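You operate a simulated robot arm through the tools that you are given. There is no shell and no other tool.

You run a simulated two-armed robot. Do the job below in one go: nothing can be reset, and whatever is moved stays where it is left.

TASK
Swap the orange rope for the blue rope.
Fine: guide arm out for the change and in again; the orange end goes back in its socket.

It is judged by the outcome, as a careful person would: the job done as asked, and still so three seconds after it is handed in. It fails if anything else is knocked over, pushed out of place, dropped, spilled or broken.

THE ROBOT
Two 6-joint arms with two-finger grippers on one trunk that stands fixed in place. Base frame: the origin is at the foot of the trunk, x ahead of it, y to its left, z up; the work surface is at about z = 0.84. Lengths are in m, angles in rad, forces in N, time in s.
The left shoulder is at [0.06, 0.143, 0.9], the right one opposite. With the tool pointing down near the work surface each hand reaches from about 0.3 to 0.72 m from the base axis, measured 20 degrees to its own side. Payload 2.45 kg a hand.
The tool frame of a hand sits at the grasp point between the pads (the TCP): z along the fingers, y along the line on which they close. The tips reach 0.026 m beyond it. The gripper opens to 0.096 m; its body begins 0.069 m behind the TCP.
Orientation is told as [roll, pitch, yaw] about the base's x, y, z axes, in that order, counted from this pose: with the fingers straight down and closing along the base's y, the tool's x points along the base's -x, its y along +y and its z along -z.

THE INTERFACE
- The arms move only by the tool apply_moves. It takes "left_series", "right_series" or both (then of equal length, played together; a hand with none holds still); each is a list of rows, each a list of 3 entries, a list of its own where there are three numbers: the opening, from 0 (shut) to 1 (fully open), then the shift along the base's x, y, z in mm, then the turn, a rotation vector about the base's x, y, z in degrees. In form: [[grip, [tx, ty, tz], [rx, ry, rz]], ...]. A call has 1 to 20 rows; each row is the pose to reach, as a shift and turn from the pose commanded when the call began. Rows are played at 5 a second. More than 0.05 m and 0.15 rad between two rows, or a gripper value outside its range, and nothing of the call is played. A pose out of reach is approached as far as the arm can. The call stops where the force on the tool passes 40 N (or 10 N more than at its start, if that is more) or the arm is blocked; 0.2 s more then pass. Each finger travels about 0.0799 m/s and halts on what it meets, pressing with about 38 N; the grip force reading is that of the motor and also rises with nothing between the fingers. The clock runs only during rows and for 0.2 s after the last one: add rows that repeat a pose to give the fingers time. The reply holds the time, the measured pose of the TCP, the force on the tool along the base axes, the opening and the grip force, in the units named above and with some noise, with the torque about the TCP (base axes, N m) and any sound that the robot's microphone picked up.
- Cameras (640 x 400 px; columns grow to the right, rows downward): "scene" is now at [0.1443, -0.0001, 1.5143]; the picture's right is [-0.01, -1.00, 0.00], its down [-0.67, 0.00, -0.74] and it looks along [0.74, -0.00, -0.67] (base axes); focal length 298 px, centre (320, 200). "left" rides on the left gripper at [0.082, -0.003, -0.098] in its tool frame; the picture's right is [0.04, 1.00, 0.00], its down [-0.73, 0.03, -0.68] and it looks along [-0.68, 0.03, 0.73] (tool axes); focal length 256 px, centre (320, 200). "right" rides on the right gripper at [0.082, 0.003, -0.098] in its tool frame; the picture's right is [-0.04, 1.00, 0.00], its down [-0.73, -0.03, -0.68] and it looks along [-0.68, -0.03, 0.73] (tool axes); focal length 256 px, centre (320, 200). There is no depth. A picture from a camera that has moved, and an enlarged one, comes with that camera's place and axes in the base frame and with its lens.
- capture(camera): a new picture of that camera. No time passes.
- lift_body(by): slides the trunk up (or, below 0, down) by that many m; the arms and the scene camera ride with it, the base frame stays. It gives what a move gives, with no picture.
- head_to(pan, tilt): turns the head with the scene camera to pan (to the left, within 1.501 rad either way) and tilt (down, from -0.506 to 1.204), counted from straight ahead of the robot. It gives what a move gives.
- inspect(camera, box): a new picture of the part [left, top, right, bottom] of that camera's present view, enlarged. No time passes.
- job_done(): hands the job in; it is judged then, once.

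Places have to be worked out from the pictures, the camera data and where the tool is seen. Open the grippers and draw the arms clear of the work before you hand the job in, unless the task says otherwise.

The tools are called after "Emit:" as a command line: name --argument value ..., lists and objects as JSON in quotes. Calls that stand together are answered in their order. apply_moves: Moves the arms, as the interface text tells. Its arguments: {"type":"object","properties":{"left_series":{"type":"array","items":{"type":"array"}},"right_series":{"type":"array","items":{"type":"array"}}},"required":[]} The other tools are called the same way: lift_body (by) moves the trunk up or down; head_to (pan, tilt) turns the head that bears the scene camera; capture (camera) takes a picture; inspect (camera, box) takes an enlarged picture of a part of a camera's view; job_done () hands the job in.

At the start:

```text
time_s: 0.0
left_ee_pos: [0.4183, 0.1299, 1.2869]
left_ee_rot: [0.001, 0.001, 0.002]
left_wrist_force: [0.4, 0.5, -0.3]
left_torque: [0.03, 0.0, 0.02]
left_gripper_width: 0.0958
left_finger_force: 0.1
right_ee_pos: [0.433, -0.2615, 1.2642]
right_ee_rot: [-0.001, -0.001, 0.001]
right_wrist_force: [-0.5, 0.6, -0.4]
right_torque: [0.01, -0.01, 0.01]
right_gripper_width: 0.0961
right_finger_force: 0.0
trunk travel left (down, up): [-0.525, 0.065]
head pan, tilt (commanded): [-0.005, 0.735]
```

scene: 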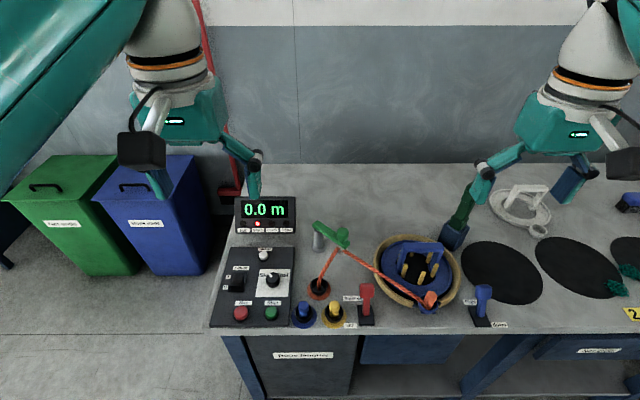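
right: 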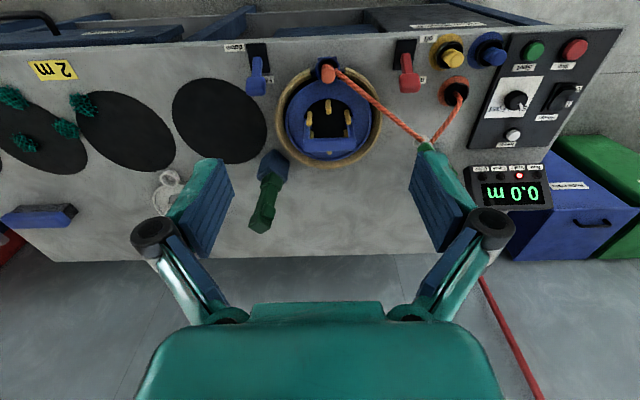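
left: 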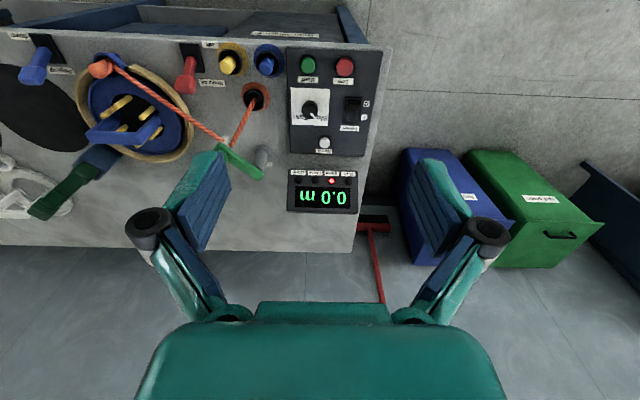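

The scene shows a winder machine with an orange rope running from a socket through a green guide arm to a spool/reel, plus sockets with blue and yellow rope ends. I'll enlarge the pictures to read the labels and understand the fixture.

Emit:
inspect --camera "scene" --box '[200, 180, 360, 340]'

Emit:
inspect --camera "scene" --box '[340, 200, 500, 340]'

Emit:
inspect --camera "scene" --box '[440, 160, 640, 380]'

Emit:
inspect --camera "right" --box '[220, 20, 420, 180]'

Emit:
inspect --camera "right" --box '[390, 20, 620, 220]'

Emit:
inspect --camera "left" --box '[180, 20, 390, 220]'

Emit:
inspect --camera "left" --box '[0, 20, 220, 230]'

```text
2.50 times, centred on (280, 260) of scene
camera zoom: at [0.1443, -0.0001, 1.5143], right [-0.01, -1.0, 0.0], down [-0.67, 0.0, -0.74], along [0.74, 0.0, -0.67], focal length 744 px, centre (420, 50)
```

zoom: 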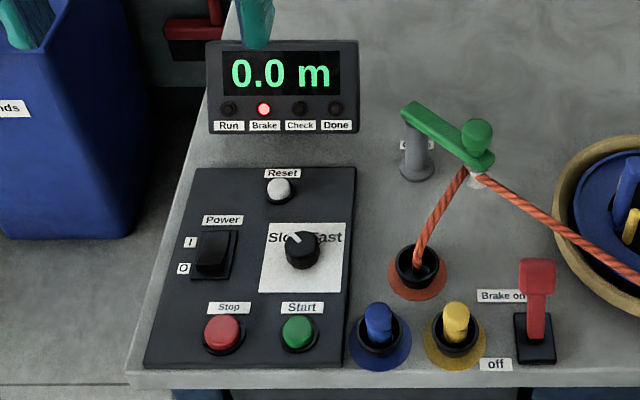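

```text
2.86 times, centred on (420, 270) of scene
camera zoom: at [0.1443, -0.0001, 1.5143], right [-0.01, -1.0, 0.0], down [-0.67, 0.0, -0.74], along [0.74, 0.0, -0.67], focal length 850 px, centre (34, 0)
```

zoom: 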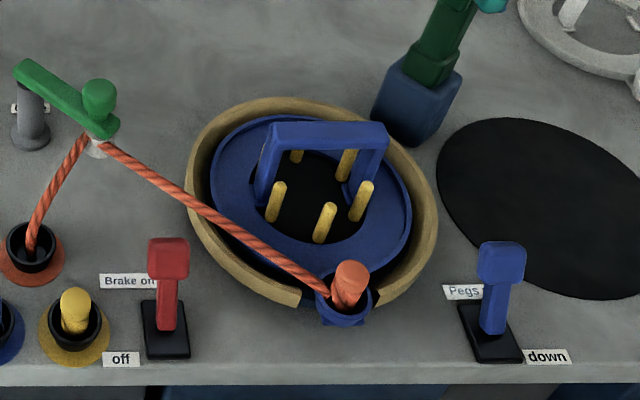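

```text
1.82 times, centred on (540, 270) of scene
camera zoom: at [0.1443, -0.0001, 1.5143], right [-0.01, -1.0, 0.0], down [-0.67, 0.0, -0.74], along [0.74, 0.0, -0.67], focal length 541 px, centre (-80, 73)
```

zoom: 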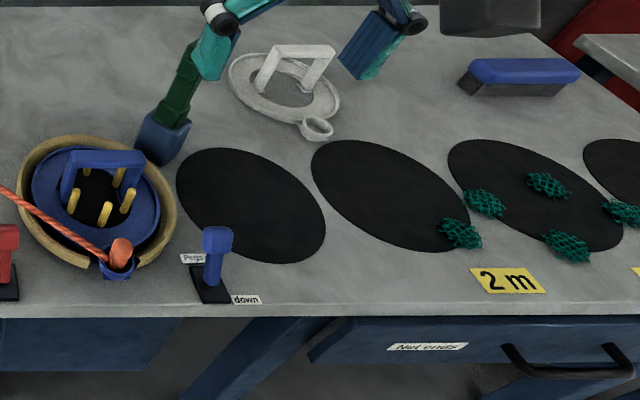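

```text
2.50 times, centred on (320, 100) of right
camera zoom: at [0.3517, -0.2575, 1.362], right [0.04, 1.0, 0.0], down [0.73, -0.03, 0.68], along [0.68, -0.03, -0.73], focal length 640 px, centre (320, 450)
```

zoom: 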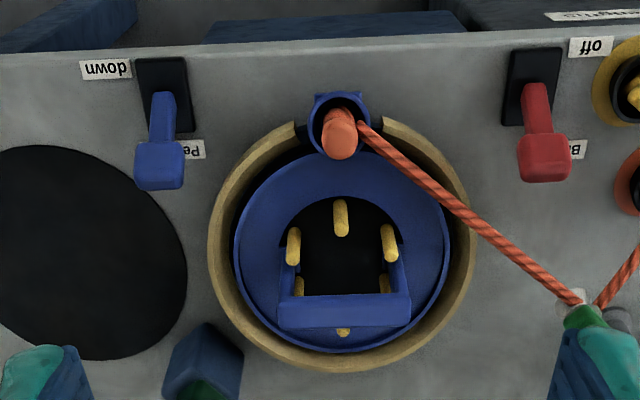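

```text
2.00 times, centred on (505, 120) of right
camera zoom: at [0.3517, -0.2575, 1.362], right [0.04, 1.0, 0.0], down [0.73, -0.03, 0.68], along [0.68, -0.03, -0.73], focal length 512 px, centre (-50, 360)
```

zoom: 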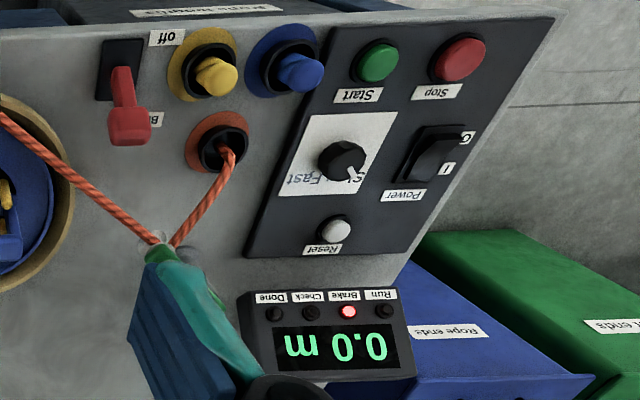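

```text
2.00 times, centred on (285, 120) of left
camera zoom: at [0.3368, 0.127, 1.3856], right [-0.04, 1.0, 0.0], down [0.73, 0.03, 0.68], along [0.68, 0.03, -0.73], focal length 512 px, centre (390, 360)
```

zoom: 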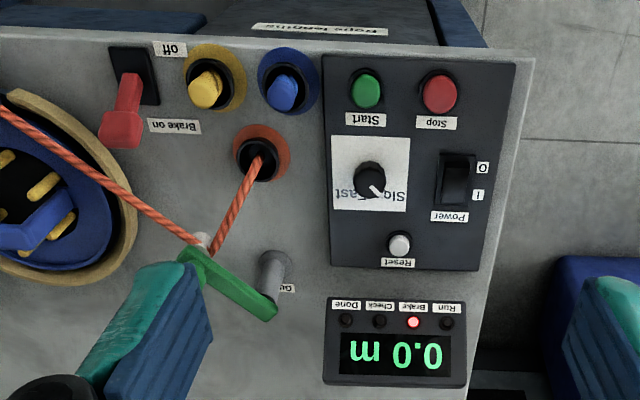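

```text
1.90 times, centred on (110, 125) of left
camera zoom: at [0.3368, 0.127, 1.3856], right [-0.04, 1.0, 0.0], down [0.73, 0.03, 0.68], along [0.68, 0.03, -0.73], focal length 488 px, centre (720, 343)
```

zoom: 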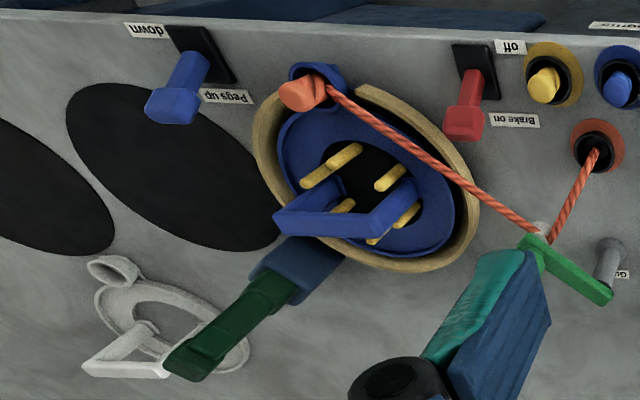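

The table carries a control panel with blue, yellow and orange rope sockets. The orange rope goes from its socket around the green guide arm's tip to a plug held in the cup on the reel rim. I'll move the left hand up over the guide to see its label and swing directions, and shift the right hand aside so the scene camera is clear.

Emit:
apply_moves --left_series '[[1, [40, 0, 0], [0, 0, 0]], [1, [80, 0, 0], [0, 0, 0]], [1, [120, 0, -10], [0, 0, 0]], [1, [160, 0, -20], [0, 0, 0]], [1, [190, 0, -40], [0, 0, 0]]]' --right_series '[[1, [-20, -30, 0], [0, 0, 0]], [1, [-40, -60, 0], [0, 0, 0]], [1, [-60, -90, 0], [0, 0, 0]], [1, [-80, -100, 0], [0, 0, 0]], [1, [-100, -100, 0], [0, 0, 0]]]'

Emit:
capture --camera "left"

Emit:
capture --camera "scene"

Emit:
capture --camera "right"

```text
time_s: 1.2
left_ee_pos: [0.5388, 0.1327, 1.2148]
left_ee_rot: [0.0, -0.003, 0.001]
left_wrist_force: [0.0, -0.3, 0.2]
left_torque: [-0.02, -0.01, -0.02]
left_gripper_width: 0.0959
left_finger_force: 0.0
left hand out of reach, approached as far as the arm can: row 1, 2, 3, 4, 5
right_ee_pos: [0.3326, -0.3622, 1.264]
right_ee_rot: [0.0, 0.001, 0.0]
right_wrist_force: [0.1, 0.6, 0.6]
right_torque: [0.01, 0.01, -0.03]
right_gripper_width: 0.096
right_finger_force: 0.1
trunk travel left (down, up): [-0.525, 0.065]
head pan, tilt (commanded): [-0.005, 0.735]
```

```text
taken
camera left: at [0.4564, 0.1302, 1.3141], right [-0.04, 1.0, 0.0], down [0.73, 0.03, 0.68], along [0.68, 0.03, -0.73], focal length 256 px, centre (320, 200)
```

left: 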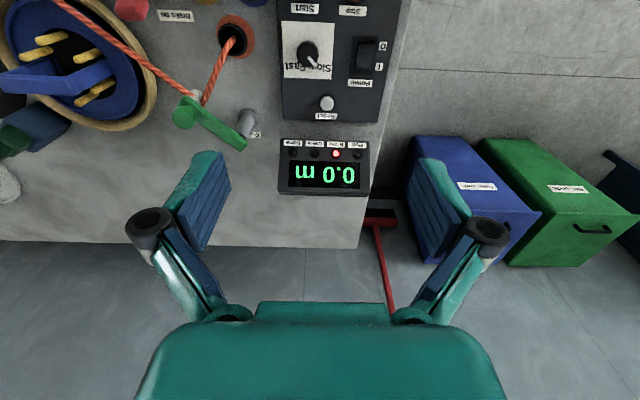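

```text
taken
camera scene: at [0.1436, -0.0004, 1.5144], right [-0.01, -1.0, 0.0], down [-0.67, 0.0, -0.74], along [0.74, 0.0, -0.67], focal length 298 px, centre (320, 200)
```

scene: 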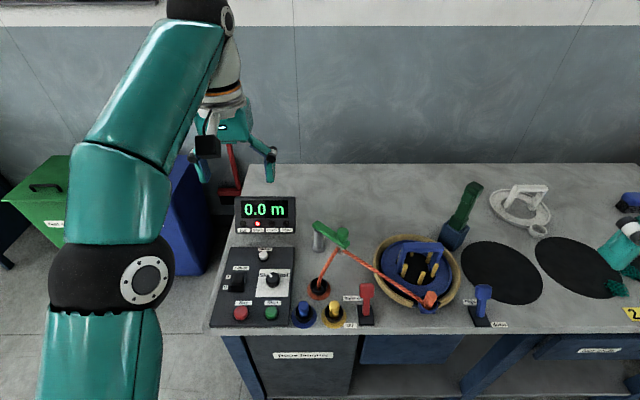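

```text
taken
camera right: at [0.2509, -0.3592, 1.3624], right [0.04, 1.0, 0.0], down [0.73, -0.03, 0.68], along [0.68, -0.03, -0.73], focal length 256 px, centre (320, 200)
```

right: 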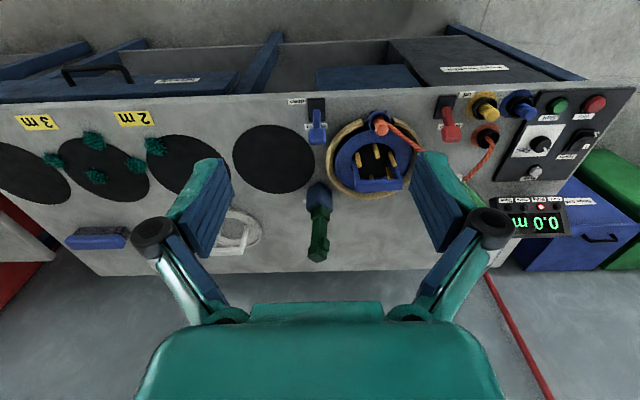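

The left arm reached about (0.539, 0.133, 1.215). I'll enlarge its view of the guide, the sockets and the reel.

Emit:
inspect --camera "left" --box '[140, 20, 300, 160]'

Emit:
inspect --camera "scene" --box '[295, 210, 375, 260]'

Emit:
inspect --camera "scene" --box '[365, 225, 495, 325]'

Emit:
inspect --camera "left" --box '[0, 0, 160, 140]'

Emit:
inspect --camera "scene" --box '[285, 260, 385, 335]'

```text
2.86 times, centred on (220, 90) of left
camera zoom: at [0.4564, 0.1302, 1.3141], right [-0.04, 1.0, 0.0], down [0.73, 0.03, 0.68], along [0.68, 0.03, -0.73], focal length 731 px, centre (606, 514)
```

zoom: 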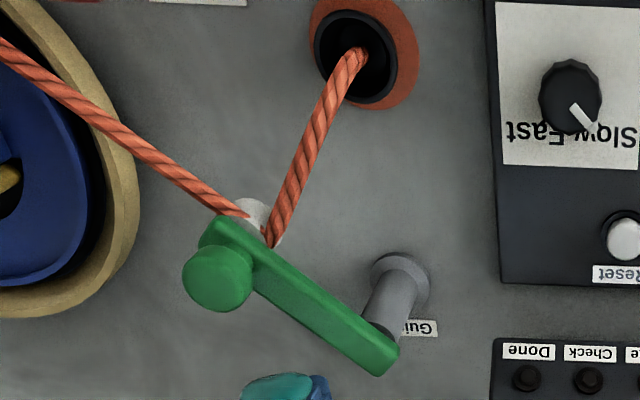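

```text
8.00 times, centred on (335, 235) of scene
camera zoom: at [0.1436, -0.0004, 1.5144], right [-0.01, -1.0, 0.0], down [-0.67, 0.0, -0.74], along [0.74, 0.0, -0.67], focal length 2380 px, centre (200, -80)
```

zoom: 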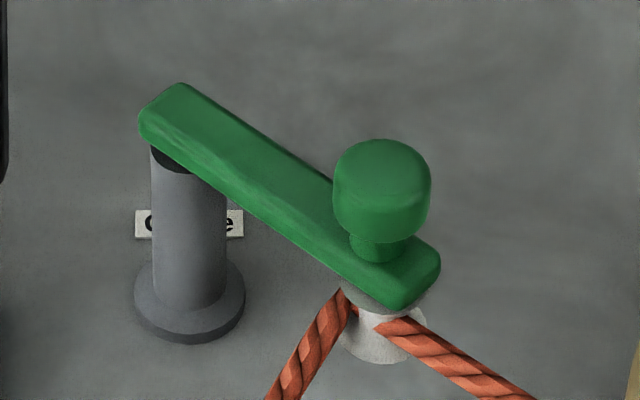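

```text
4.00 times, centred on (430, 275) of scene
camera zoom: at [0.1436, -0.0004, 1.5144], right [-0.01, -1.0, 0.0], down [-0.67, 0.0, -0.74], along [0.74, 0.0, -0.67], focal length 1190 px, centre (-120, -100)
```

zoom: 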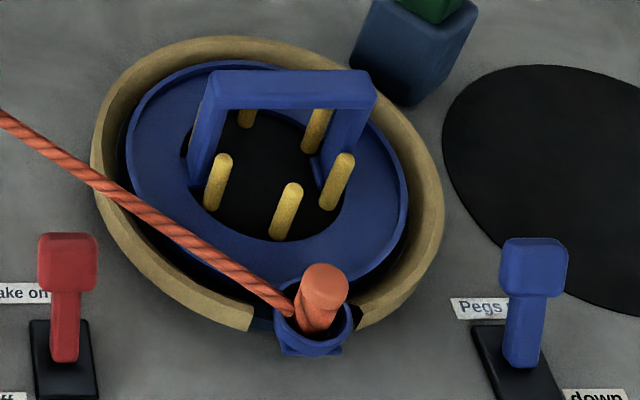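

```text
2.86 times, centred on (80, 70) of left
camera zoom: at [0.4564, 0.1302, 1.3141], right [-0.04, 1.0, 0.0], down [0.73, 0.03, 0.68], along [0.68, 0.03, -0.73], focal length 731 px, centre (1006, 571)
```

zoom: 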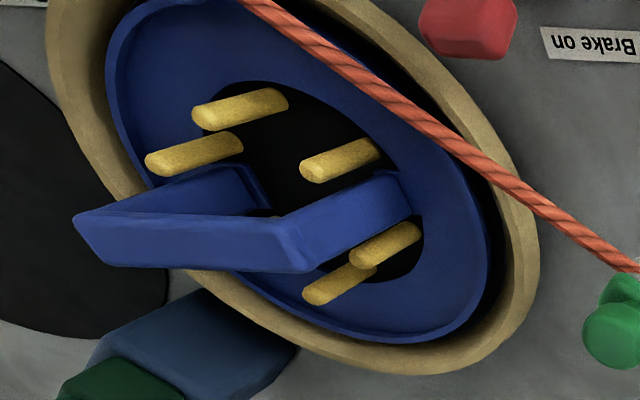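

```text
5.33 times, centred on (335, 298) of scene
camera zoom: at [0.1436, -0.0004, 1.5144], right [-0.01, -1.0, 0.0], down [-0.67, 0.0, -0.74], along [0.74, 0.0, -0.67], focal length 1587 px, centre (240, -320)
```

zoom: 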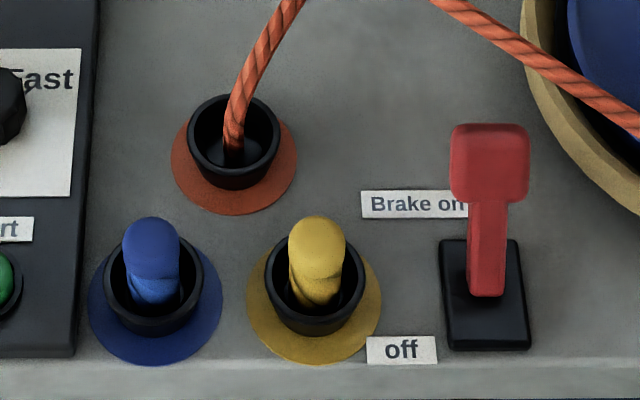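

The green guide arm turns on a grey post and holds a white roller under its tip, with a knob on top. I'll enlarge further to see which side of the roller the rope runs and whether there's a stop on the post.

Emit:
inspect --camera "left" --box '[170, 75, 260, 155]'

Emit:
inspect --camera "scene" --box '[325, 225, 365, 255]'

Emit:
inspect --camera "right" --box '[350, 90, 540, 200]'

Emit:
inspect --camera "scene" --box '[405, 280, 455, 320]'

Emit:
inspect --camera "scene" --box '[290, 290, 350, 330]'

```text
5.00 times, centred on (215, 115) of left
camera zoom: at [0.4564, 0.1302, 1.3141], right [-0.04, 1.0, 0.0], down [0.73, 0.03, 0.68], along [0.68, 0.03, -0.73], focal length 1280 px, centre (845, 625)
```

zoom: 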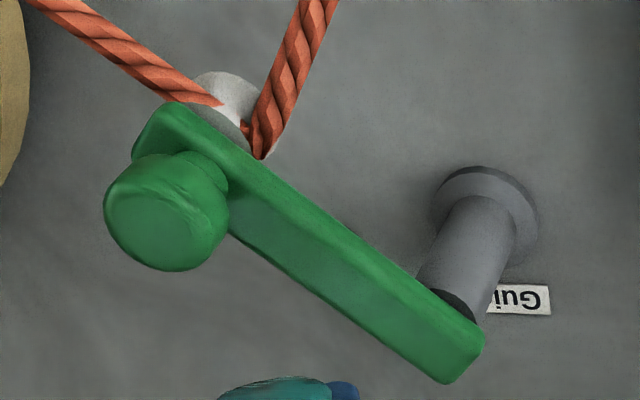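

```text
13.33 times, centred on (345, 240) of scene
camera zoom: at [0.1436, -0.0004, 1.5144], right [-0.01, -1.0, 0.0], down [-0.67, 0.0, -0.74], along [0.74, 0.0, -0.67], focal length 3966 px, centre (-13, -333)
```

zoom: 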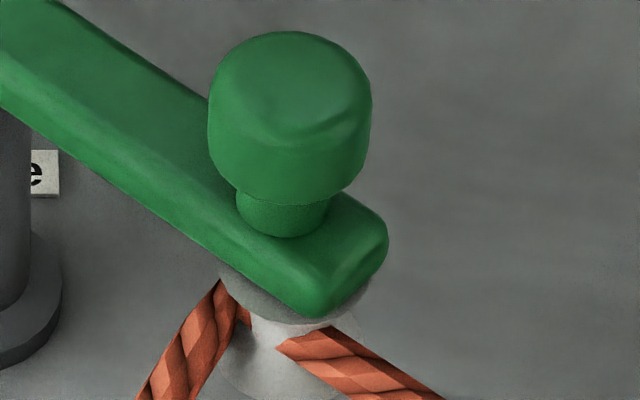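

```text
3.37 times, centred on (445, 145) of right
camera zoom: at [0.2509, -0.3592, 1.3624], right [0.04, 1.0, 0.0], down [0.73, -0.03, 0.68], along [0.68, -0.03, -0.73], focal length 862 px, centre (-101, 385)
```

zoom: 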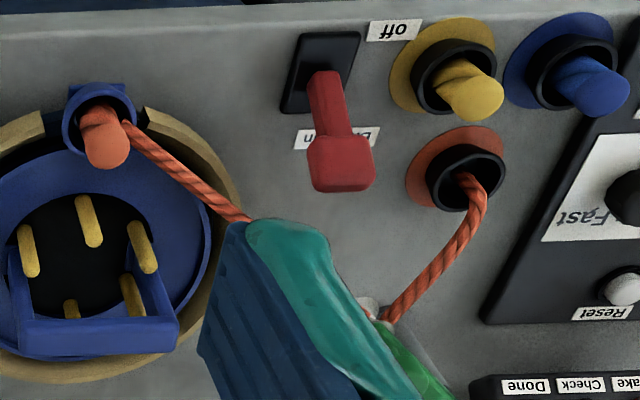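

```text
10.00 times, centred on (430, 300) of scene
camera zoom: at [0.1436, -0.0004, 1.5144], right [-0.01, -1.0, 0.0], down [-0.67, 0.0, -0.74], along [0.74, 0.0, -0.67], focal length 2975 px, centre (-780, -800)
```

zoom: 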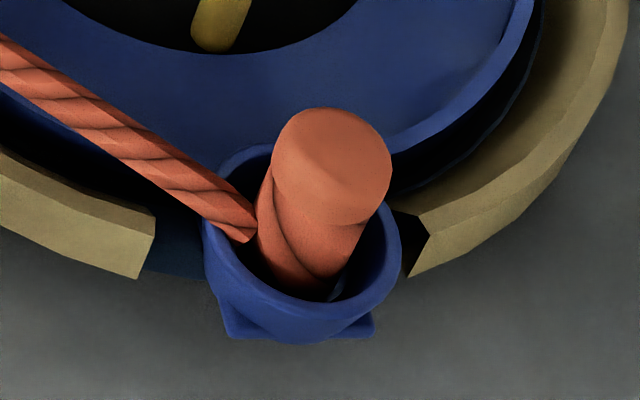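

```text
10.00 times, centred on (320, 310) of scene
camera zoom: at [0.1436, -0.0004, 1.5144], right [-0.01, -1.0, 0.0], down [-0.67, 0.0, -0.74], along [0.74, 0.0, -0.67], focal length 2975 px, centre (320, -900)
```

zoom: 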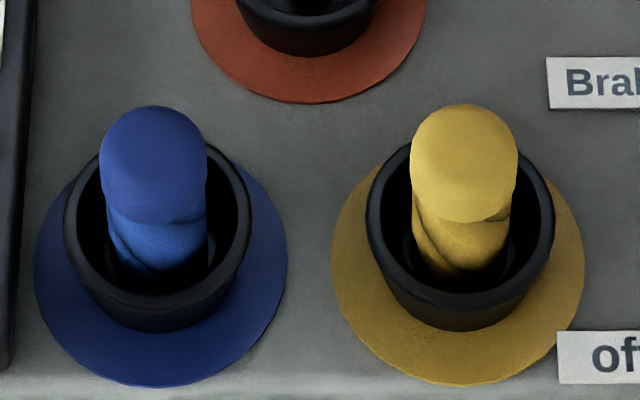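

Two-view triangulation puts the guide knob at about (0.626, -0.056, 0.967), its post at (0.683, 0.004), the reel cup at (0.488, -0.250, 0.88), the orange socket at (0.56, 0.004) and the blue socket at (0.48, 0.04). I'll withdraw the left hand and bring the right hand over the guide for a close look.

Emit:
apply_moves --left_series '[[1, [-45, 10, 0], [0, 0, 0]], [1, [-90, 20, 0], [0, 0, 0]], [1, [-135, 40, 0], [0, 0, 0]], [1, [-180, 60, 0], [0, 0, 0]], [1, [-220, 80, 0], [0, 0, 0]], [1, [-240, 100, 0], [0, 0, 0]], [1, [-240, 120, 0], [0, 0, 0]]]' --right_series '[[1, [30, 35, 0], [0, 0, 0]], [1, [60, 70, -15], [0, 0, 0]], [1, [90, 105, -30], [0, 0, 0]], [1, [120, 140, -45], [0, 0, 0]], [1, [150, 175, -60], [0, 0, 0]], [1, [180, 205, -75], [0, 0, 0]], [1, [200, 230, -90], [0, 0, 0]]]'

Emit:
capture --camera "right"

Emit:
capture --camera "scene"

```text
time_s: 2.8
left_ee_pos: [0.3035, 0.2534, 1.2129]
left_ee_rot: [0.0, 0.003, -0.001]
left_wrist_force: [0.5, 0.1, 0.4]
left_torque: [-0.03, 0.01, -0.02]
left_gripper_width: 0.0963
left_finger_force: 0.1
right_ee_pos: [0.5344, -0.129, 1.174]
right_ee_rot: [0.0, 0.002, 0.0]
right_wrist_force: [0.3, 0.8, 0.1]
right_torque: [-0.01, 0.01, -0.01]
right_gripper_width: 0.0961
right_finger_force: 0.0
trunk travel left (down, up): [-0.525, 0.065]
head pan, tilt (commanded): [-0.005, 0.735]
```

```text
taken
camera right: at [0.4518, -0.1253, 1.272], right [0.04, 1.0, 0.0], down [0.73, -0.03, 0.68], along [0.68, -0.03, -0.73], focal length 256 px, centre (320, 200)
```

right: 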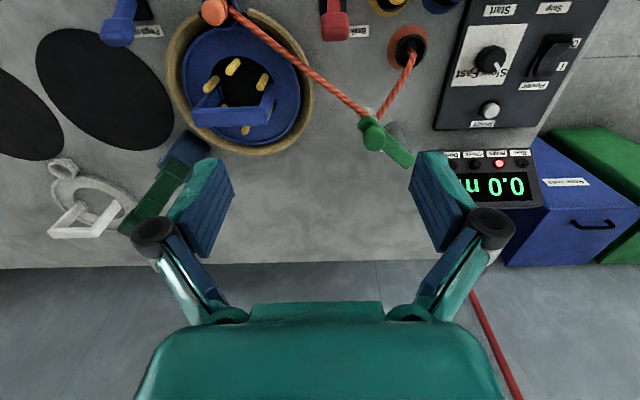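

```text
taken
camera scene: at [0.1452, 0.0011, 1.5142], right [-0.01, -1.0, 0.0], down [-0.67, 0.0, -0.74], along [0.74, 0.0, -0.67], focal length 298 px, centre (320, 200)
```

scene: 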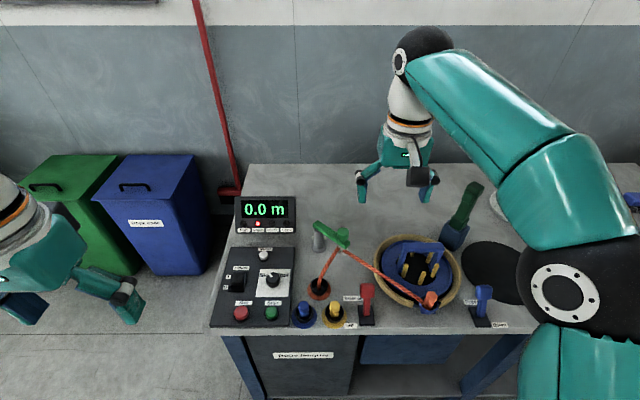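

The right hand is at (0.534, -0.129, 1.174). I'll zoom in on the guide and the cup from this near-overhead camera.

Emit:
inspect --camera "right" --box '[330, 80, 440, 180]'

Emit:
inspect --camera "right" --box '[170, 0, 320, 150]'

Emit:
inspect --camera "right" --box '[310, 0, 470, 100]'

```text
4.00 times, centred on (385, 130) of right
camera zoom: at [0.4518, -0.1253, 1.272], right [0.04, 1.0, 0.0], down [0.73, -0.03, 0.68], along [0.68, -0.03, -0.73], focal length 1024 px, centre (60, 480)
```

zoom: 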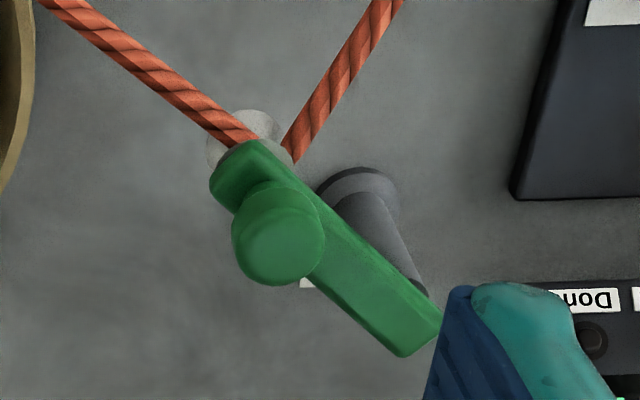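

```text
2.67 times, centred on (245, 75) of right
camera zoom: at [0.4518, -0.1253, 1.272], right [0.04, 1.0, 0.0], down [0.73, -0.03, 0.68], along [0.68, -0.03, -0.73], focal length 683 px, centre (520, 533)
```

zoom: 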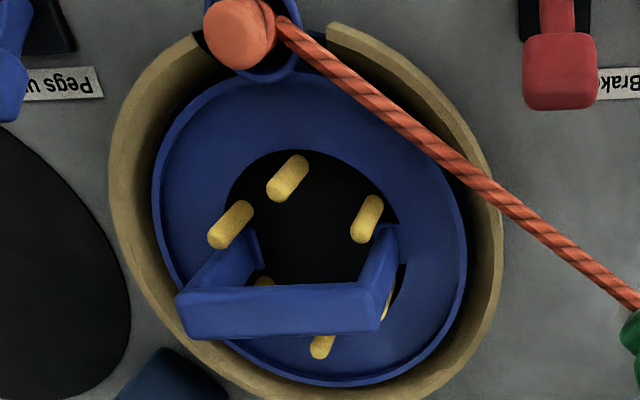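

```text
4.00 times, centred on (390, 50) of right
camera zoom: at [0.4518, -0.1253, 1.272], right [0.04, 1.0, 0.0], down [0.73, -0.03, 0.68], along [0.68, -0.03, -0.73], focal length 1024 px, centre (40, 800)
```

zoom: 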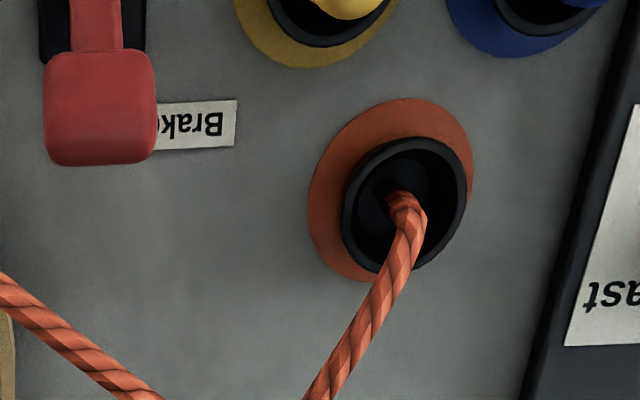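

From this view the knob works out to (0.626, -0.059, 0.968), agreeing with the first estimate. I'll raise the trunk a little for reach, then turn the right hand 46° so the fingers close along the arm's swing direction and stop above the knob.

Emit:
lift_body --by 0.06

Emit:
apply_moves --right_series '[[1, [15, 12, -35], [0, 0, 8]], [1, [30, 24, -70], [0, 0, 16]], [1, [45, 36, -105], [0, 0, 24]], [1, [60, 48, -140], [0, 0, 32]], [1, [76, 60, -170], [0, 0, 40]], [1, [92, 71, -192], [0, 0, 46]]]'

Emit:
capture --camera "right"

Emit:
capture --camera "scene"

```text
time_s: 3.8
left_ee_pos: [0.3032, 0.2537, 1.2731]
left_ee_rot: [0.001, 0.001, -0.003]
left_wrist_force: [-0.1, -0.3, -0.5]
left_torque: [0.0, -0.02, 0.01]
left_gripper_width: 0.0962
left_finger_force: 0.1
right_ee_pos: [0.5323, -0.1303, 1.2336]
right_ee_rot: [0.0, 0.001, 0.002]
right_wrist_force: [-0.5, -0.4, 0.2]
right_torque: [0.01, 0.01, 0.01]
right_gripper_width: 0.0961
right_finger_force: 0.1
trunk travel left (down, up): [-0.585, 0.005]
head pan, tilt (commanded): [-0.005, 0.735]
```

```text
time_s: 5.2
left_ee_pos: [0.305, 0.253, 1.2717]
left_ee_rot: [-0.001, 0.002, 0.001]
left_wrist_force: [0.7, 1.0, -0.2]
left_torque: [0.0, 0.02, -0.02]
left_gripper_width: 0.096
left_finger_force: 0.1
right_ee_pos: [0.6277, -0.06, 1.0396]
right_ee_rot: [-0.001, -0.001, 0.805]
right_wrist_force: [-0.3, 0.7, -0.8]
right_torque: [0.03, 0.0, -0.02]
right_gripper_width: 0.096
right_finger_force: 0.1
trunk travel left (down, up): [-0.585, 0.005]
head pan, tilt (commanded): [-0.005, 0.735]
```

```text
taken
camera right: at [0.5676, -0.1153, 1.1381], right [-0.69, 0.72, 0.0], down [0.53, 0.51, 0.68], along [0.49, 0.47, -0.73], focal length 256 px, centre (320, 200)
```

right: 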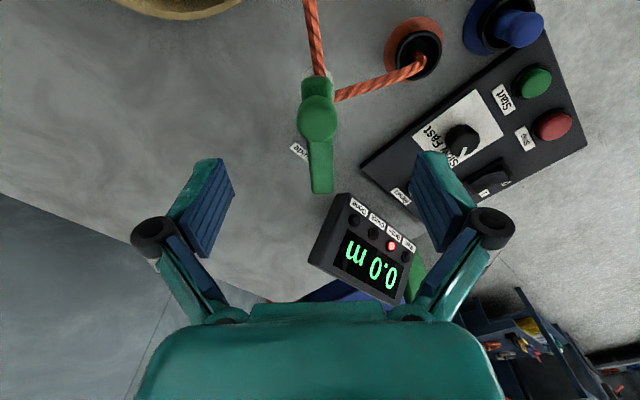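

```text
taken
camera scene: at [0.1456, 0.0005, 1.5742], right [-0.01, -1.0, 0.0], down [-0.67, 0.0, -0.74], along [0.74, 0.0, -0.67], focal length 298 px, centre (320, 200)
```

scene: 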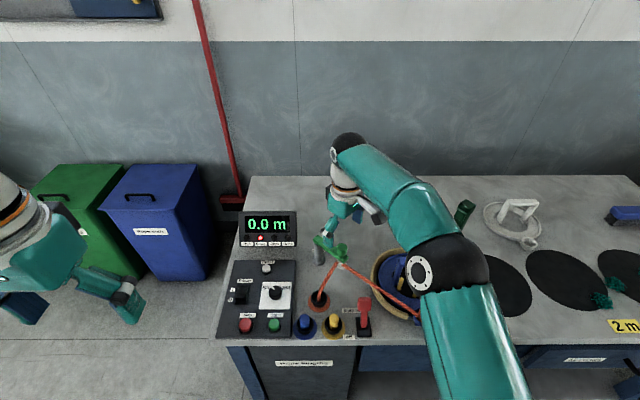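

The knob sits on the hand's centreline; from here it computes to about (0.6265, -0.061). I'll zoom for detail of the label and knob before descending.

Emit:
inspect --camera "right" --box '[270, 60, 370, 200]'

Emit:
inspect --camera "scene" --box '[300, 180, 380, 260]'

```text
2.86 times, centred on (320, 130) of right
camera zoom: at [0.5676, -0.1153, 1.1381], right [-0.69, 0.72, 0.0], down [0.53, 0.51, 0.68], along [0.49, 0.47, -0.73], focal length 731 px, centre (320, 400)
```

zoom: 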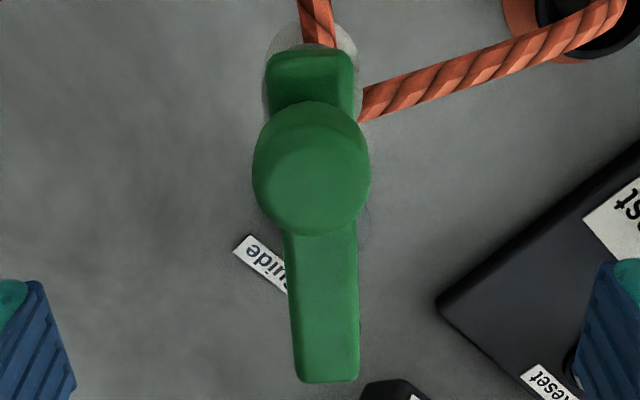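

```text
5.00 times, centred on (340, 220) of scene
camera zoom: at [0.1456, 0.0005, 1.5742], right [-0.01, -1.0, 0.0], down [-0.67, 0.0, -0.74], along [0.74, 0.0, -0.67], focal length 1487 px, centre (220, 100)
```

zoom: 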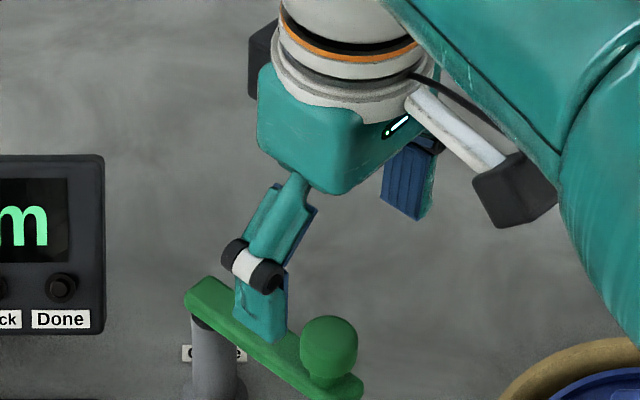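

The descent is clear. I'll lower onto the knob with the fingers either side of it, then close to a loose cage of about 38 mm.

Emit:
apply_moves --right_series '[[1, [0, -1, -20], [0, 0, 0]], [1, [0, -1, -40], [0, 0, 0]], [1, [0, -1, -60], [0, 0, 0]], [1, [0, -1, -69], [0, 0, 0]], [0.4, [0, -1, -69], [0, 0, 0]], [0.4, [0, -1, -69], [0, 0, 0]], [0.4, [0, -1, -69], [0, 0, 0]]]'

Emit:
capture --camera "right"

Emit:
inspect --camera "scene" --box '[300, 180, 400, 270]'

```text
time_s: 6.8
left_ee_pos: [0.3039, 0.253, 1.2729]
left_ee_rot: [0.0, -0.001, 0.0]
left_wrist_force: [-0.5, 0.1, 0.4]
left_torque: [0.0, 0.02, 0.01]
left_gripper_width: 0.0958
left_finger_force: 0.0
right_ee_pos: [0.6244, -0.0605, 0.9735]
right_ee_rot: [-0.001, -0.001, 0.802]
right_wrist_force: [0.1, -0.5, -0.3]
right_torque: [-0.04, 0.03, 0.01]
right_gripper_width: 0.0383
right_finger_force: 0.0
trunk travel left (down, up): [-0.585, 0.005]
head pan, tilt (commanded): [-0.005, 0.735]
```

```text
taken
camera right: at [0.5649, -0.1166, 1.0712], right [-0.69, 0.72, 0.0], down [0.53, 0.51, 0.68], along [0.49, 0.47, -0.73], focal length 256 px, centre (320, 200)
```

right: 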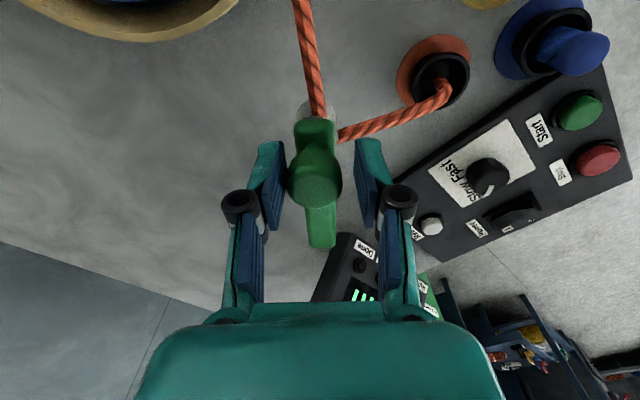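

```text
4.44 times, centred on (350, 225) of scene
camera zoom: at [0.1444, 0.0, 1.5743], right [-0.01, -1.0, 0.0], down [-0.67, 0.0, -0.74], along [0.74, 0.0, -0.67], focal length 1322 px, centre (187, 89)
```

zoom: 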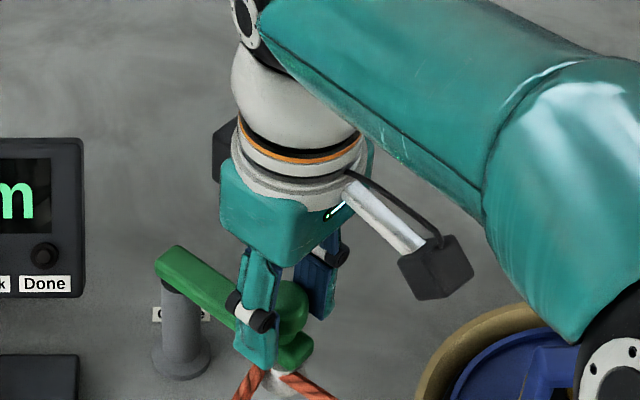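

The knob is caged between the fingers with no contact force. I'll make a small test swing of the tip toward -x,+y to see whether it is free that way, watching the force.

Emit:
apply_moves --right_series '[[0.4, [-3, 3, 0], [0, 0, -2]], [0.4, [-6, 5, 0], [0, 0, -5]], [0.4, [-9, 8, 0], [0, 0, -8]], [0.4, [-10, 10, 0], [0, 0, -10]]]'

Emit:
capture --camera "right"

Emit:
inspect --camera "scene" --box '[300, 180, 400, 270]'

```text
time_s: 7.8
left_ee_pos: [0.3029, 0.2524, 1.2727]
left_ee_rot: [0.001, 0.001, -0.002]
left_wrist_force: [0.3, -0.7, 0.5]
left_torque: [-0.04, 0.01, 0.0]
left_gripper_width: 0.0959
left_finger_force: 0.0
right_ee_pos: [0.614, -0.0504, 0.9729]
right_ee_rot: [0.0, 0.0, 0.626]
right_wrist_force: [0.6, -1.4, -0.4]
right_torque: [-0.03, -0.02, -0.01]
right_gripper_width: 0.0391
right_finger_force: 0.2
trunk travel left (down, up): [-0.585, 0.005]
head pan, tilt (commanded): [-0.005, 0.735]
```

```text
taken
camera right: at [0.5462, -0.0956, 1.0719], right [-0.55, 0.83, 0.0], down [0.61, 0.41, 0.68], along [0.56, 0.38, -0.73], focal length 256 px, centre (320, 200)
```

right: 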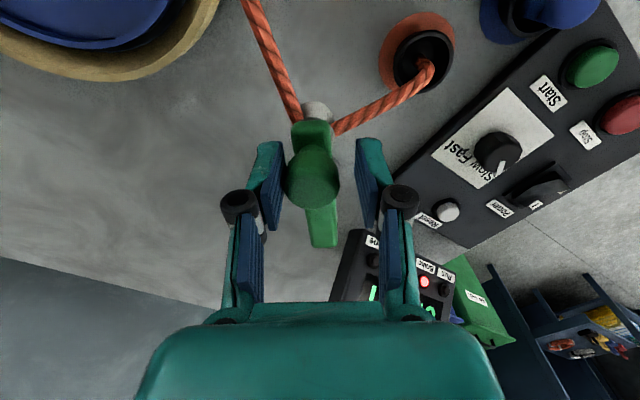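

```text
4.44 times, centred on (350, 225) of scene
camera zoom: at [0.1446, -0.0002, 1.5743], right [-0.01, -1.0, 0.0], down [-0.67, 0.0, -0.74], along [0.74, 0.0, -0.67], focal length 1322 px, centre (187, 89)
```

zoom: 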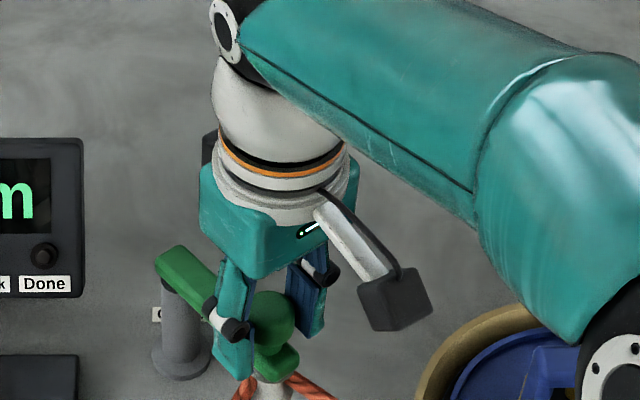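

The arm turns freely that way with only about 1.5 N, and the rope slackens, so this looks like the "out" direction. I'll keep following the arc about the post, turning the hand with it.

Emit:
apply_moves --right_series '[[0.4, [-4, 12, 0], [0, 0, -6]], [0.4, [-9, 23, 0], [0, 0, -14]], [0.4, [-12, 34, 0], [0, 0, -22]], [0.4, [-14, 46, 0], [0, 0, -30]]]'

Emit:
capture --camera "right"

Emit:
inspect --camera "scene" --box '[280, 180, 440, 320]'

```text
time_s: 8.8
left_ee_pos: [0.3034, 0.2528, 1.2727]
left_ee_rot: [0.0, 0.001, 0.0]
left_wrist_force: [-0.2, 0.2, 0.9]
left_torque: [-0.03, -0.02, -0.02]
left_gripper_width: 0.0961
left_finger_force: 0.2
right_ee_pos: [0.6026, -0.0037, 0.9747]
right_ee_rot: [0.001, -0.001, 0.101]
right_wrist_force: [0.3, -0.2, -0.5]
right_torque: [0.01, -0.01, 0.01]
right_gripper_width: 0.0384
right_finger_force: 0.1
trunk travel left (down, up): [-0.585, 0.005]
head pan, tilt (commanded): [-0.005, 0.735]
```

```text
taken
camera right: at [0.5204, -0.0092, 1.073], right [-0.06, 1.0, 0.0], down [0.73, 0.05, 0.68], along [0.68, 0.04, -0.73], focal length 256 px, centre (320, 200)
```

right: 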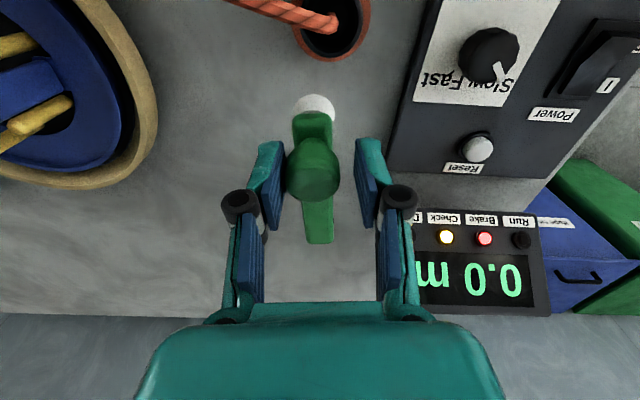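

```text
2.86 times, centred on (360, 250) of scene
camera zoom: at [0.1445, 0.0002, 1.5743], right [-0.01, -1.0, 0.0], down [-0.67, 0.0, -0.74], along [0.74, 0.0, -0.67], focal length 850 px, centre (206, 57)
```

zoom: 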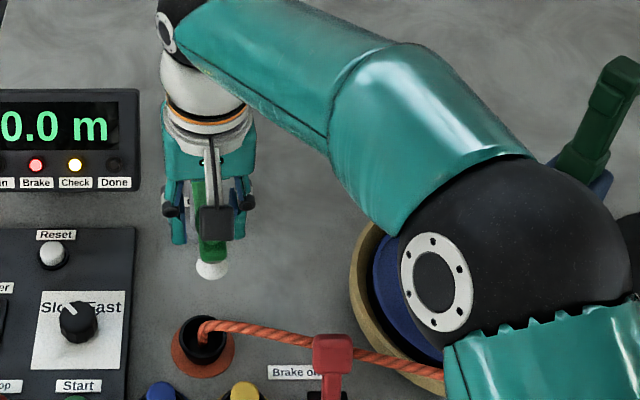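

The rope has dropped off the roller and now runs straight from socket to cup, and the "Check" lamp came on, so this is the correct way out. I'll swing on further so the arm is well clear and find its stop.

Emit:
apply_moves --right_series '[[0.4, [-3, 10, 0], [0, 0, -8]], [0.4, [-2, 22, 0], [0, 0, -16]], [0.4, [0, 34, 0], [0, 0, -24]], [0.4, [5, 44, 0], [0, 0, -32]], [0.4, [11, 55, 0], [0, 0, -40]]]'

Emit:
capture --camera "right"

Emit:
inspect --camera "scene" --box '[220, 180, 380, 320]'

```text
time_s: 10.0
left_ee_pos: [0.303, 0.25, 1.2734]
left_ee_rot: [0.001, 0.001, 0.001]
left_wrist_force: [-0.2, 0.3, -0.3]
left_torque: [-0.02, -0.02, 0.0]
left_gripper_width: 0.096
left_finger_force: 0.0
right_ee_pos: [0.6126, 0.0474, 0.9725]
right_ee_rot: [-0.006, 0.002, -0.599]
right_wrist_force: [-4.9, -18.0, -2.5]
right_torque: [-0.29, 0.05, 0.04]
right_gripper_width: 0.0494
right_finger_force: 8.6
trunk travel left (down, up): [-0.585, 0.005]
head pan, tilt (commanded): [-0.005, 0.735]
```

```text
taken
camera right: at [0.5464, 0.0962, 1.0712], right [0.6, 0.8, -0.01], down [0.59, -0.43, 0.68], along [0.54, -0.41, -0.74], focal length 256 px, centre (320, 200)
```

right: 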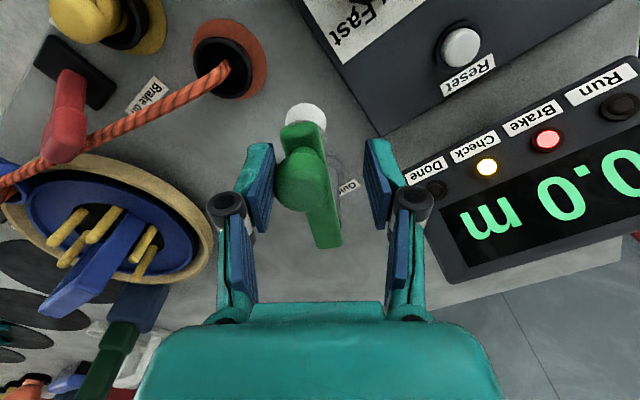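

```text
2.86 times, centred on (300, 250) of scene
camera zoom: at [0.1441, -0.003, 1.5743], right [-0.01, -1.0, 0.0], down [-0.67, 0.01, -0.74], along [0.74, 0.0, -0.67], focal length 850 px, centre (377, 57)
```

zoom: 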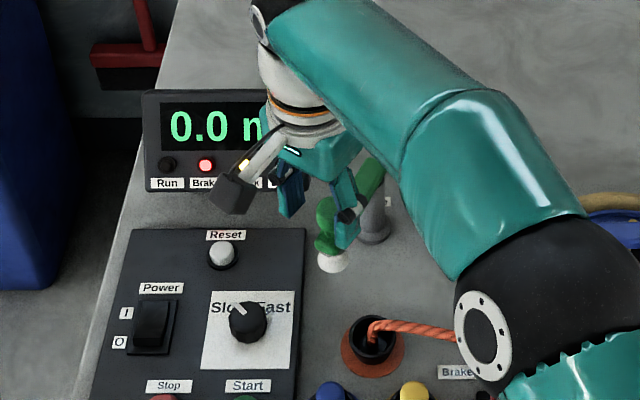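

The reading jumped to 18 N and the grip was forced open, so the arm is at its outer stop. I'll back off a little, open, and lift clear of the knob, then look.

Emit:
apply_moves --right_series '[[0.5, [-4, -6, 0], [0, 0, 4]], [0.5, [-6, -11, 0], [0, 0, 7]], [0.8, [-6, -11, 0], [0, 0, 7]], [0.8, [-6, -11, 0], [0, 0, 7]], [0.8, [-6, -11, 20], [0, 0, 7]], [0.8, [-6, -11, 50], [0, 0, 7]], [0.8, [-10, -20, 80], [0, 0, 7]]]'

Emit:
capture --camera "right"

Emit:
inspect --camera "scene" --box '[220, 180, 380, 320]'

```text
time_s: 11.6
left_ee_pos: [0.3019, 0.2525, 1.2729]
left_ee_rot: [0.0, 0.0, 0.001]
left_wrist_force: [-0.7, -0.7, 0.1]
left_torque: [0.03, 0.0, -0.03]
left_gripper_width: 0.096
left_finger_force: 0.1
right_ee_pos: [0.6021, 0.0316, 1.0533]
right_ee_rot: [0.0, 0.0, -0.471]
right_wrist_force: [-0.1, -0.7, 0.3]
right_torque: [0.02, 0.0, -0.01]
right_gripper_width: 0.0769
right_finger_force: 0.0
trunk travel left (down, up): [-0.585, 0.005]
head pan, tilt (commanded): [-0.005, 0.735]
```

```text
taken
camera right: at [0.5305, 0.0712, 1.1519], right [0.49, 0.87, 0.0], down [0.64, -0.36, 0.68], along [0.59, -0.33, -0.73], focal length 256 px, centre (320, 200)
```

right: 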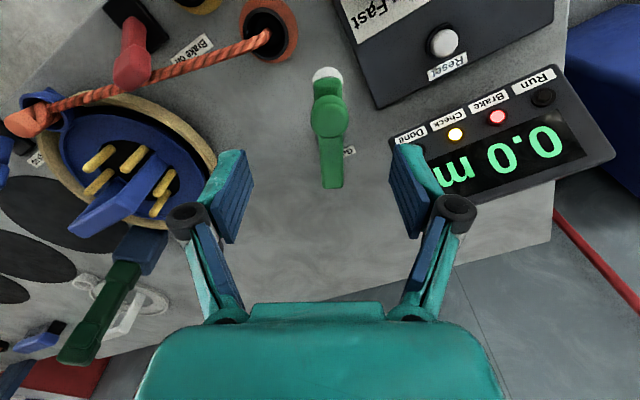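

```text
2.86 times, centred on (300, 250) of scene
camera zoom: at [0.1437, -0.0004, 1.5743], right [-0.01, -1.0, 0.0], down [-0.67, 0.0, -0.74], along [0.74, 0.0, -0.67], focal length 850 px, centre (377, 57)
```

zoom: 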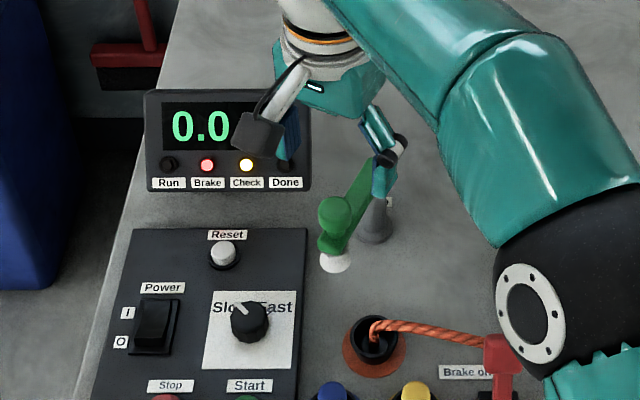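

The guide arm stays out by itself, with its knob now near (0.609, 0.036). Next I'll take the right hand up and over to look at the orange plug in the reel cup.

Emit:
apply_moves --right_series '[[0.8, [-15, -20, 40], [0, 0, 5]], [0.8, [-35, -60, 50], [0, 0, 10]], [0.8, [-60, -98, 50], [0, 0, 15]], [0.8, [-85, -138, 50], [0, 0, 20]], [0.8, [-110, -178, 50], [0, 0, 27]], [0.8, [-130, -220, 45], [0, 0, 27]], [0.8, [-145, -260, 35], [0, 0, 27]], [0.8, [-150, -282, 25], [0, 0, 27]]]'

Emit:
capture --camera "right"

Emit:
capture --camera "scene"

```text
time_s: 13.4
left_ee_pos: [0.3027, 0.2536, 1.2729]
left_ee_rot: [0.0, 0.001, 0.0]
left_wrist_force: [-0.1, 0.0, -0.2]
left_torque: [0.03, -0.01, -0.02]
left_gripper_width: 0.0957
left_finger_force: 0.0
right_ee_pos: [0.4517, -0.2513, 1.078]
right_ee_rot: [0.001, 0.001, -0.001]
right_wrist_force: [-0.2, 0.6, 0.4]
right_torque: [0.01, 0.02, 0.0]
right_gripper_width: 0.0771
right_finger_force: 0.1
trunk travel left (down, up): [-0.585, 0.005]
head pan, tilt (commanded): [-0.005, 0.735]
```

```text
taken
camera right: at [0.3698, -0.2482, 1.1765], right [0.04, 1.0, 0.0], down [0.73, -0.03, 0.68], along [0.68, -0.03, -0.73], focal length 256 px, centre (320, 200)
```

right: 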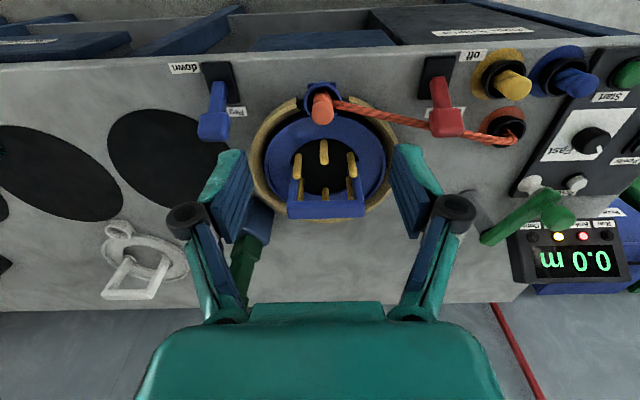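

```text
taken
camera scene: at [0.1443, -0.0004, 1.5743], right [-0.01, -1.0, 0.0], down [-0.67, 0.0, -0.74], along [0.74, 0.0, -0.67], focal length 298 px, centre (320, 200)
```

scene: 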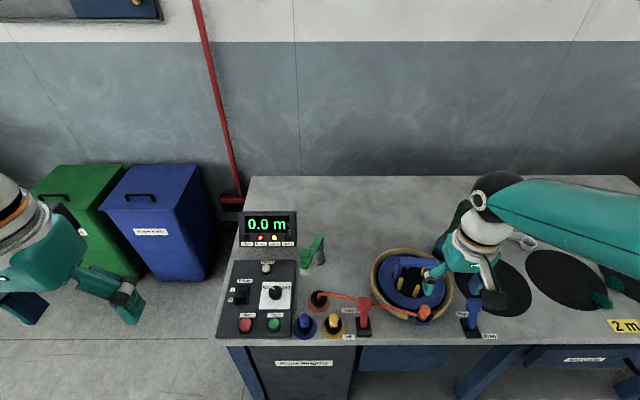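

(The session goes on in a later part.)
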